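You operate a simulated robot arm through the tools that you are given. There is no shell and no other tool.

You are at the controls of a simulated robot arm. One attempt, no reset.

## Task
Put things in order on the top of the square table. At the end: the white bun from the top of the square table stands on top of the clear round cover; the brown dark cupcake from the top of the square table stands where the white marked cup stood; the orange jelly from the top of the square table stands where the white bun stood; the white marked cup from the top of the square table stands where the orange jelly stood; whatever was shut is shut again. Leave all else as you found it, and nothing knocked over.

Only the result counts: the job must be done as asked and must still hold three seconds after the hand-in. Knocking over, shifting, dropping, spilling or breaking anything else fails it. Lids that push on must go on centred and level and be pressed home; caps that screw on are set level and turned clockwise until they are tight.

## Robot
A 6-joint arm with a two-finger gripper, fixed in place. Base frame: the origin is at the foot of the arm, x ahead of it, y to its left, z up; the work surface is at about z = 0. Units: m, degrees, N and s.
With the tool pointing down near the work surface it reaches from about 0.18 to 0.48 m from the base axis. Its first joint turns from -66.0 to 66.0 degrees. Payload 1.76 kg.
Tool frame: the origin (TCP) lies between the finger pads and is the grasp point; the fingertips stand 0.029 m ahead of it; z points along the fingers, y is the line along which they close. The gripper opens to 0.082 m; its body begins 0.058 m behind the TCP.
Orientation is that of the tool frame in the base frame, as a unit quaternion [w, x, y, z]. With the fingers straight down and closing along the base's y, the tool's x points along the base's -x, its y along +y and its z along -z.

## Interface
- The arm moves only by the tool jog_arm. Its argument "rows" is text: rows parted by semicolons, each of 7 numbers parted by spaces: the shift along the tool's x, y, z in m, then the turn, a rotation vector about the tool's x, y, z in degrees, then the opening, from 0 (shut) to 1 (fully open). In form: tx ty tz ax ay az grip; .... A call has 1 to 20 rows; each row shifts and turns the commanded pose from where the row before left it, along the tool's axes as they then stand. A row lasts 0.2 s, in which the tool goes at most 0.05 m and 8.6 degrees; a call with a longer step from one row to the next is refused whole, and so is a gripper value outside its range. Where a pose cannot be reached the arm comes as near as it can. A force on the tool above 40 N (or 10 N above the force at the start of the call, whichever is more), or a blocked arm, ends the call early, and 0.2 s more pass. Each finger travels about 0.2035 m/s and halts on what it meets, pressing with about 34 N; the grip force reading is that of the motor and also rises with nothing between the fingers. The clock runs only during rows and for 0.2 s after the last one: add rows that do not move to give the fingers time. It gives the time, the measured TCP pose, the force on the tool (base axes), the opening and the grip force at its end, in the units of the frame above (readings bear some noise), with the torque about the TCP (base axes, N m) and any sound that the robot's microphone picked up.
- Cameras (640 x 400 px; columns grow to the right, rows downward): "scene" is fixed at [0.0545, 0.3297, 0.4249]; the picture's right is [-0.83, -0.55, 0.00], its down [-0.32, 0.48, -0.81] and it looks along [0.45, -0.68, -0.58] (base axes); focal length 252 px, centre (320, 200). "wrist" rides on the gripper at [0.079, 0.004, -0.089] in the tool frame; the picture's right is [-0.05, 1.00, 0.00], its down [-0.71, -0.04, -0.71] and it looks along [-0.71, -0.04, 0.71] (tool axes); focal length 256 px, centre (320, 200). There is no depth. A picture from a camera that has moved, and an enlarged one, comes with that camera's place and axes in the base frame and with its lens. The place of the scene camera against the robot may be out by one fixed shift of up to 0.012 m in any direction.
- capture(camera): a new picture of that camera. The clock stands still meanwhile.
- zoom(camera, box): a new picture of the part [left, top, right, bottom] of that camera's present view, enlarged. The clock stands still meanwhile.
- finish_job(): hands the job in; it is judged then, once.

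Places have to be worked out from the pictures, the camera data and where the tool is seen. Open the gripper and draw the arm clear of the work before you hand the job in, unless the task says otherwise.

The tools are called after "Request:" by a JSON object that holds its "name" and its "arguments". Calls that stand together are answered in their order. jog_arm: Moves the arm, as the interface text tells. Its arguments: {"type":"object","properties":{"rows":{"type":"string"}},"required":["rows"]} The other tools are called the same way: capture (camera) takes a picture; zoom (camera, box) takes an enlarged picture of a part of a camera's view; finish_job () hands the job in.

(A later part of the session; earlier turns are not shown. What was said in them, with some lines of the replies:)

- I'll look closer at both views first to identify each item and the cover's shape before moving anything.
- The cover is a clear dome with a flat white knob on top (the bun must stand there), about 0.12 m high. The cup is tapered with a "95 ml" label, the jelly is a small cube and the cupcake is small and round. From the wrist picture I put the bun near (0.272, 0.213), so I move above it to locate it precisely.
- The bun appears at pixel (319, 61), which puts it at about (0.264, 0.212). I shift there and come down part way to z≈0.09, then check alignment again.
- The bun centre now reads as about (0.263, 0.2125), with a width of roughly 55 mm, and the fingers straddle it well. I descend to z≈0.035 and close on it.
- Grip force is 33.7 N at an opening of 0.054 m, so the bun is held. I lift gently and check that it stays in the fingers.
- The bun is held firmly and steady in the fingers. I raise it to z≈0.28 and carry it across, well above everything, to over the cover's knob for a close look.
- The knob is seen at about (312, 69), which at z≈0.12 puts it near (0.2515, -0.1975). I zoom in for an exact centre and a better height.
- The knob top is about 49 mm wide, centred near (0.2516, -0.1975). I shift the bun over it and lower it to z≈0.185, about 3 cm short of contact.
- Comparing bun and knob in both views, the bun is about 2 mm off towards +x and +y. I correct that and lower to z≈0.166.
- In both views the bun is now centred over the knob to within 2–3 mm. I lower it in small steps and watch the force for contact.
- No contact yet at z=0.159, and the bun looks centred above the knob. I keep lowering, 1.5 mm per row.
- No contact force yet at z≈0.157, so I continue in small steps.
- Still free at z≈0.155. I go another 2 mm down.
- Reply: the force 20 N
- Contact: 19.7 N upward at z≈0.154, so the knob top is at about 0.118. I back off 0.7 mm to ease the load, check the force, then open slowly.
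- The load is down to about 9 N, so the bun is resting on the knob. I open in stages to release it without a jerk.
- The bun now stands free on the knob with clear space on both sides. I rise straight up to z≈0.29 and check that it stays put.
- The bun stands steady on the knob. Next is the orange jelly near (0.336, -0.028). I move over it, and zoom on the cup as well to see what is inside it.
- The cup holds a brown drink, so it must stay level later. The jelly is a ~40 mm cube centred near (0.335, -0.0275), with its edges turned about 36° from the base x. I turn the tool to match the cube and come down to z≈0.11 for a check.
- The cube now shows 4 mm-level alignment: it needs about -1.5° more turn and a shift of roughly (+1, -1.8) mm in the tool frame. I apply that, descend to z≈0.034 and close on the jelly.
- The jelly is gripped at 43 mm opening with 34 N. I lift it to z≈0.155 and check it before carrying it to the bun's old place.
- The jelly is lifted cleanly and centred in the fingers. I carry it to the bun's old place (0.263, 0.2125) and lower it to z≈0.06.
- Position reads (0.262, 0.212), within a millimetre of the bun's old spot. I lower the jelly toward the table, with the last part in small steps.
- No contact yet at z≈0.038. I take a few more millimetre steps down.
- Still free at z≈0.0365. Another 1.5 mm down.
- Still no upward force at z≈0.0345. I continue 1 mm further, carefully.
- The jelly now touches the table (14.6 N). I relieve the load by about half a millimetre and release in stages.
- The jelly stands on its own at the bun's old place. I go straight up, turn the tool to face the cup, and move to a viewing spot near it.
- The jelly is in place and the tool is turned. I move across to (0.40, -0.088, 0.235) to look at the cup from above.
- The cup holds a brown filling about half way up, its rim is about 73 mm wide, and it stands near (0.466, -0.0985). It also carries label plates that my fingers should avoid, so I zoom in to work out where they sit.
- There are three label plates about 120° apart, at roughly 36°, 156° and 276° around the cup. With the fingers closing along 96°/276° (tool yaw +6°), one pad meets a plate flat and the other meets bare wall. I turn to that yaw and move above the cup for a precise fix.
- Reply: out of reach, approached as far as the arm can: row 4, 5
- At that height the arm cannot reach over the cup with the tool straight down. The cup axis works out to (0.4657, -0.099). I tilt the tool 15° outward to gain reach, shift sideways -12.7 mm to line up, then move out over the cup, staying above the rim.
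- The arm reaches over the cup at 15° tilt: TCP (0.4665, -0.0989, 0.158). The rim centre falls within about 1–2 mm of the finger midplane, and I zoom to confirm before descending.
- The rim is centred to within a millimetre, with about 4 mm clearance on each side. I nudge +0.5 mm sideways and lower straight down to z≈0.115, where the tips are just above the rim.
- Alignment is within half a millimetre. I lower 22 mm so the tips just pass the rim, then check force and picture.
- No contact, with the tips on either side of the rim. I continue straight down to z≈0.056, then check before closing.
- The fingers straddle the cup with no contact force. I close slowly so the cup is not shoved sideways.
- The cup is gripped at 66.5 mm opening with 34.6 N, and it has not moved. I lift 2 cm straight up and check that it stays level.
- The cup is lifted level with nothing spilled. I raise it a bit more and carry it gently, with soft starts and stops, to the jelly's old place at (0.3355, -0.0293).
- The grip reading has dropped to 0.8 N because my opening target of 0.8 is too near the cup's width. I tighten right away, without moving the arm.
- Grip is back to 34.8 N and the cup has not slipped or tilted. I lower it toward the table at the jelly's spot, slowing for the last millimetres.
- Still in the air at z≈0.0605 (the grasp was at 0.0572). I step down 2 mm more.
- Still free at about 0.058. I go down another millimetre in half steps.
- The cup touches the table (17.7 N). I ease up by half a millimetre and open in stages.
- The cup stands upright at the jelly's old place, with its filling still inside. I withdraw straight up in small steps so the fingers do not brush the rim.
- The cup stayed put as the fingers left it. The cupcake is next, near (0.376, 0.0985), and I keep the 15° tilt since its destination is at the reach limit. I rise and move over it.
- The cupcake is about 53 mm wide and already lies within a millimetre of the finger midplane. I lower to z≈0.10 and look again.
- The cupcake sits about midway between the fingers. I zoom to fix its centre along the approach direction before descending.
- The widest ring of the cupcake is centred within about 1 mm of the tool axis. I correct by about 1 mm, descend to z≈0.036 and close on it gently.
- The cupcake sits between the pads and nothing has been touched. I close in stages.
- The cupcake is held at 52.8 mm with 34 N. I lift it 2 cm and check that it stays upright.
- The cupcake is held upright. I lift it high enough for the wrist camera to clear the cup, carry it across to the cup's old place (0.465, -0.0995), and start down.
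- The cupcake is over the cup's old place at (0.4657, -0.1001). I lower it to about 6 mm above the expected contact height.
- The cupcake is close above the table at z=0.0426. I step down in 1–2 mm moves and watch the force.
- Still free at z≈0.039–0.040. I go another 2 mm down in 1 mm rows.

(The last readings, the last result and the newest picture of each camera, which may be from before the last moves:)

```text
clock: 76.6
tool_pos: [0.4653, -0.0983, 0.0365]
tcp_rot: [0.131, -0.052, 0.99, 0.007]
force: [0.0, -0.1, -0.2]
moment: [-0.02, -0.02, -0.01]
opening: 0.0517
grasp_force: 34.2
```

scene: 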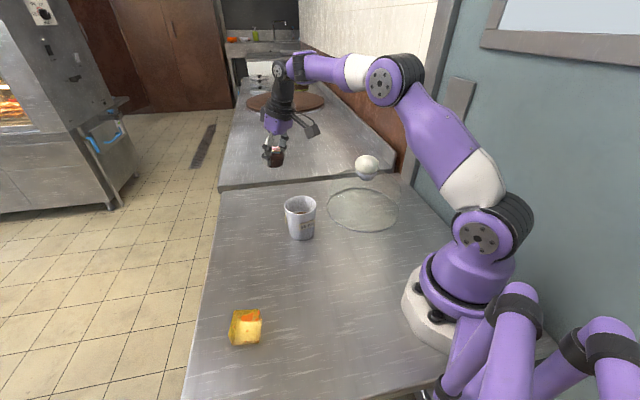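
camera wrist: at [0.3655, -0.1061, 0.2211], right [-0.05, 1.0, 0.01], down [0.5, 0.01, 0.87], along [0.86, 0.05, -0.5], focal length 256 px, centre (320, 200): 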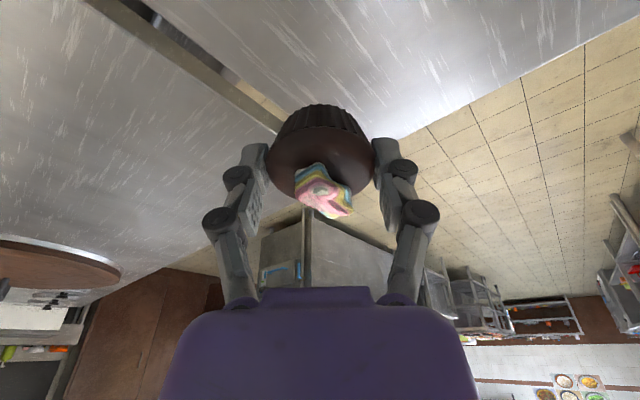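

No contact yet at z≈0.037. I continue with half-millimetre rows.

Request:
{"name": "jog_arm", "arguments": {"rows": "0.0001 0 0.0005 0 0 0 0.45; 0.0001 0 0.0005 0 0 0 0.45; 0 0 0 0 0 0 0.45; 0 0 0 0 0 0 0.45"}}

Request:
{"name": "zoom", "arguments": {"camera": "scene", "box": [255, 160, 305, 210]}}

Request:
{"name": "capture", "arguments": {"camera": "wrist"}}

```text
clock: 77.6
tool_pos: [0.466, -0.0999, 0.0361]
tcp_rot: [0.131, -0.052, 0.99, 0.007]
force: [-0.8, 0.6, 5.5]
moment: [-0.02, -0.03, 0.01]
opening: 0.052
grasp_force: 33.8
```

```text
8.00 times, centred on (280, 185) of scene
camera zoom: at [0.0545, 0.3297, 0.4249], right [-0.83, -0.55, 0.0], down [-0.32, 0.48, -0.81], along [0.45, -0.68, -0.58], focal length 2012 px, centre (640, 320)
```

zoom: 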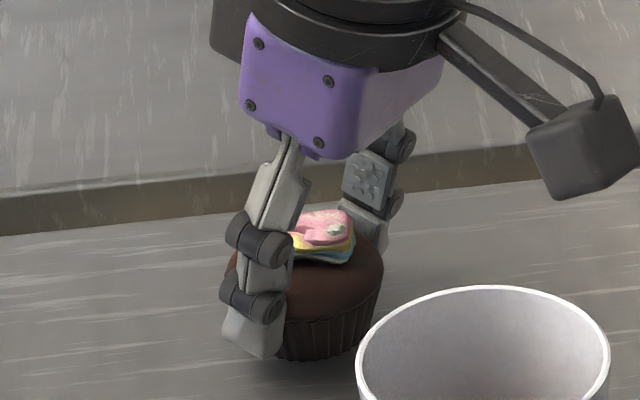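

```text
taken
camera wrist: at [0.3653, -0.1057, 0.1033], right [-0.05, 1.0, 0.01], down [0.5, 0.01, 0.87], along [0.87, 0.05, -0.5], focal length 256 px, centre (320, 200)
```

wrist: 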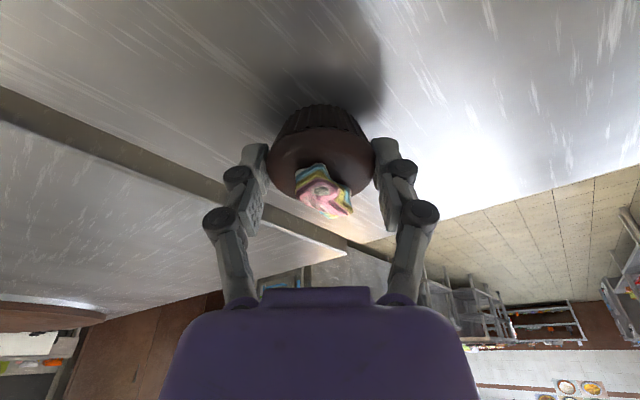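

Light contact (5.5 N) at z≈0.036, the same height at which it was picked up, and the cupcake looks the same in the wrist view as when it stood before. I release it in stages.

Request:
{"name": "jog_arm", "arguments": {"rows": "0 0 0 0 0 0 0.45; 0 0 0 0 0 0 0.63; 0 0 0 0 0 0 0.65; 0 0 0 0 0 0 0.68; 0 0 0 0 0 0 0.75; 0 0 0 0 0 0 0.85; 0 0 0 0 0 0 1; 0 0 0 0 0 0 1; 0 0 0 0 0 0 1"}}

Request:
{"name": "capture", "arguments": {"camera": "wrist"}}

Request:
{"name": "zoom", "arguments": {"camera": "scene", "box": [255, 160, 305, 210]}}

```text
clock: 79.6
tool_pos: [0.4657, -0.0981, 0.0365]
tcp_rot: [0.131, -0.052, 0.99, 0.007]
force: [0.2, -0.5, -0.1]
moment: [0.0, -0.01, 0.0]
opening: 0.0818
grasp_force: 0.1
```

```text
taken
camera wrist: at [0.3651, -0.1057, 0.1031], right [-0.05, 1.0, 0.01], down [0.5, 0.01, 0.87], along [0.86, 0.05, -0.5], focal length 256 px, centre (320, 200)
```

wrist: 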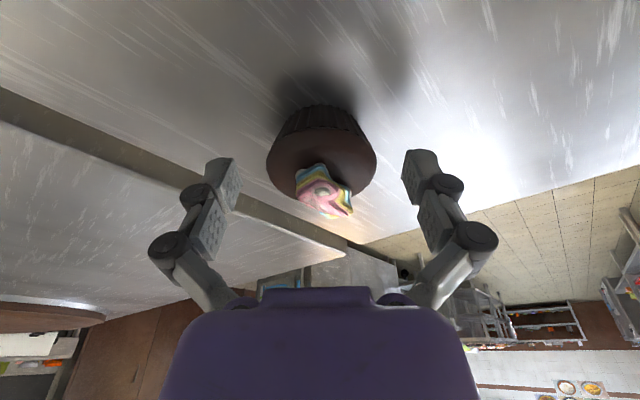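

```text
8.00 times, centred on (280, 185) of scene
camera zoom: at [0.0545, 0.3297, 0.4249], right [-0.83, -0.55, 0.0], down [-0.32, 0.48, -0.81], along [0.45, -0.68, -0.58], focal length 2012 px, centre (640, 320)
```

zoom: 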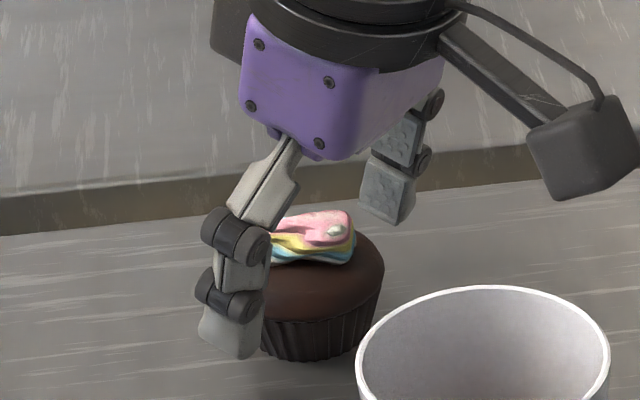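

The cupcake stands upright on its own. I withdraw straight up, clear of everything.

Request:
{"name": "jog_arm", "arguments": {"rows": "-0.0026 0 -0.0097 0 0 0 1; -0.0052 0 -0.0193 0 0 0 1; -0.0078 0 -0.029 0 0 0 1; -0.0078 0 -0.029 0 0 0 1; -0.0078 0 -0.029 0 0 0 1; 0 0 0 0 0 0 1; 0 0 0 0 0 0 1"}}

Request:
{"name": "capture", "arguments": {"camera": "scene"}}

Request:
{"name": "capture", "arguments": {"camera": "wrist"}}

```text
clock: 81.2
tool_pos: [0.4644, -0.0979, 0.1577]
tcp_rot: [0.13, -0.052, 0.99, 0.007]
force: [0.4, 0.0, 0.7]
moment: [0.03, 0.01, 0.01]
opening: 0.082
grasp_force: 0.1
```

```text
taken
```

scene: 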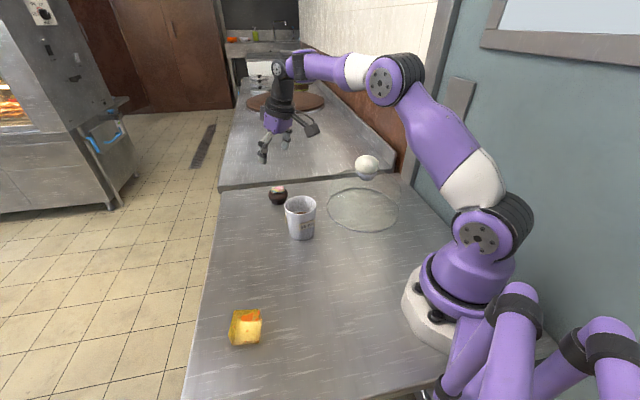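

```text
taken
camera wrist: at [0.3652, -0.1049, 0.2239], right [-0.05, 1.0, 0.01], down [0.5, 0.01, 0.87], along [0.86, 0.05, -0.5], focal length 256 px, centre (320, 200)
```

wrist: 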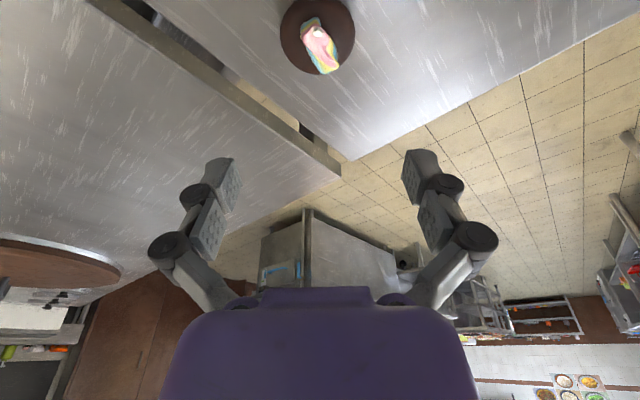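

All four items are placed, and the cupcake is within about 3 mm of the cup's old spot. I retract up and inward, undo the tilt and park the arm near its start pose for a final check.

Request:
{"name": "jog_arm", "arguments": {"rows": "0.0107 0 -0.0374 0 0 0 1; 0.0107 0 -0.0374 0 0 0 1; 0.0107 0 -0.0374 0 0 0 1; 0 0 0 0 7.5 0 1; 0 0 0 0 7.5 0 1; 0.0193 0.037 0 0 0 0 1; 0.0193 0.037 0 0 0 0 1; 0.0193 0.037 0 0 0 0 1; 0.0193 0.037 0 0 0 0 1; 0.0193 0.037 0 0 0 0 1; 0 0 -0.03 0 0 6 1; 0 0 0 0 0 0 1; 0 0 0 0 0 0 1"}}

Request:
{"name": "capture", "arguments": {"camera": "scene"}}

Request:
{"name": "capture", "arguments": {"camera": "wrist"}}

Request:
{"name": "zoom", "arguments": {"camera": "scene", "box": [220, 130, 420, 255]}}

```text
clock: 84.0
tool_pos: [0.2834, 0.0659, 0.2712]
tcp_rot: [0.065, 0.0, 0.998, 0.005]
force: [0.4, 0.5, -0.2]
moment: [0.04, 0.0, 0.03]
opening: 0.0821
grasp_force: 0.1
out of reach, approached as far as the arm can: row 4, 5, 6
```

```text
taken
```

scene: 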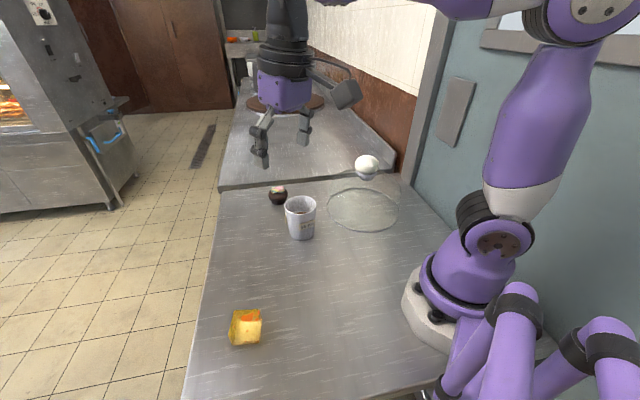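

```text
taken
camera wrist: at [0.1931, 0.0691, 0.3503], right [0.05, 1.0, 0.02], down [0.61, -0.05, 0.79], along [0.79, -0.03, -0.61], focal length 256 px, centre (320, 200)
```

wrist: 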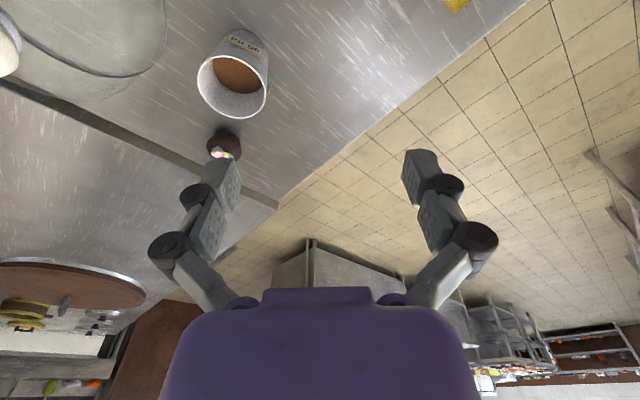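

```text
3.20 times, centred on (320, 192) of scene
camera zoom: at [0.0545, 0.3297, 0.4249], right [-0.83, -0.55, 0.0], down [-0.32, 0.48, -0.81], along [0.45, -0.68, -0.58], focal length 805 px, centre (320, 224)
```

zoom: 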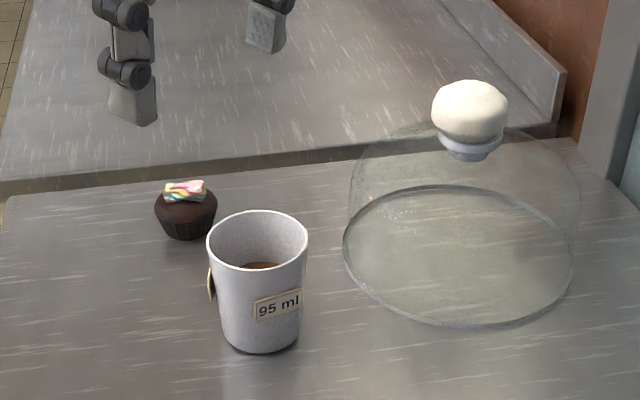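

The final views show the bun on the knob, the cupcake at the cup's old spot, the jelly at the bun's old spot, and the upright, still-filled cup at the jelly's old spot. The dome's outline matches the first picture, nothing was opened, the gripper is open and the arm is clear, so I hand the job in.

Request:
{"name": "finish_job", "arguments": {}}

```text
The job is handed in.
```

I've handed the job in, and the last pictures show all four items where you asked. I don't have the judged result.

- **White bun:** it stands on the flat white knob on top of the clear cover, centred to within about 3 mm. The cover has not moved.
- **Orange jelly:** it stands where the bun stood, within a few millimetres.
- **White marked cup:** it stands upright where the jelly stood, with its brown filling still inside and none seen outside it. The grip reading dropped to almost nothing while I was carrying it. I tightened at once, and the cup neither slipped nor tilted.
- **Brown cupcake:** it stands upright where the cup stood, within about 3 mm.

I opened nothing, so nothing needed shutting again. The gripper is open and the arm is clear of the table, parked near its start position but still tilted a few degrees.
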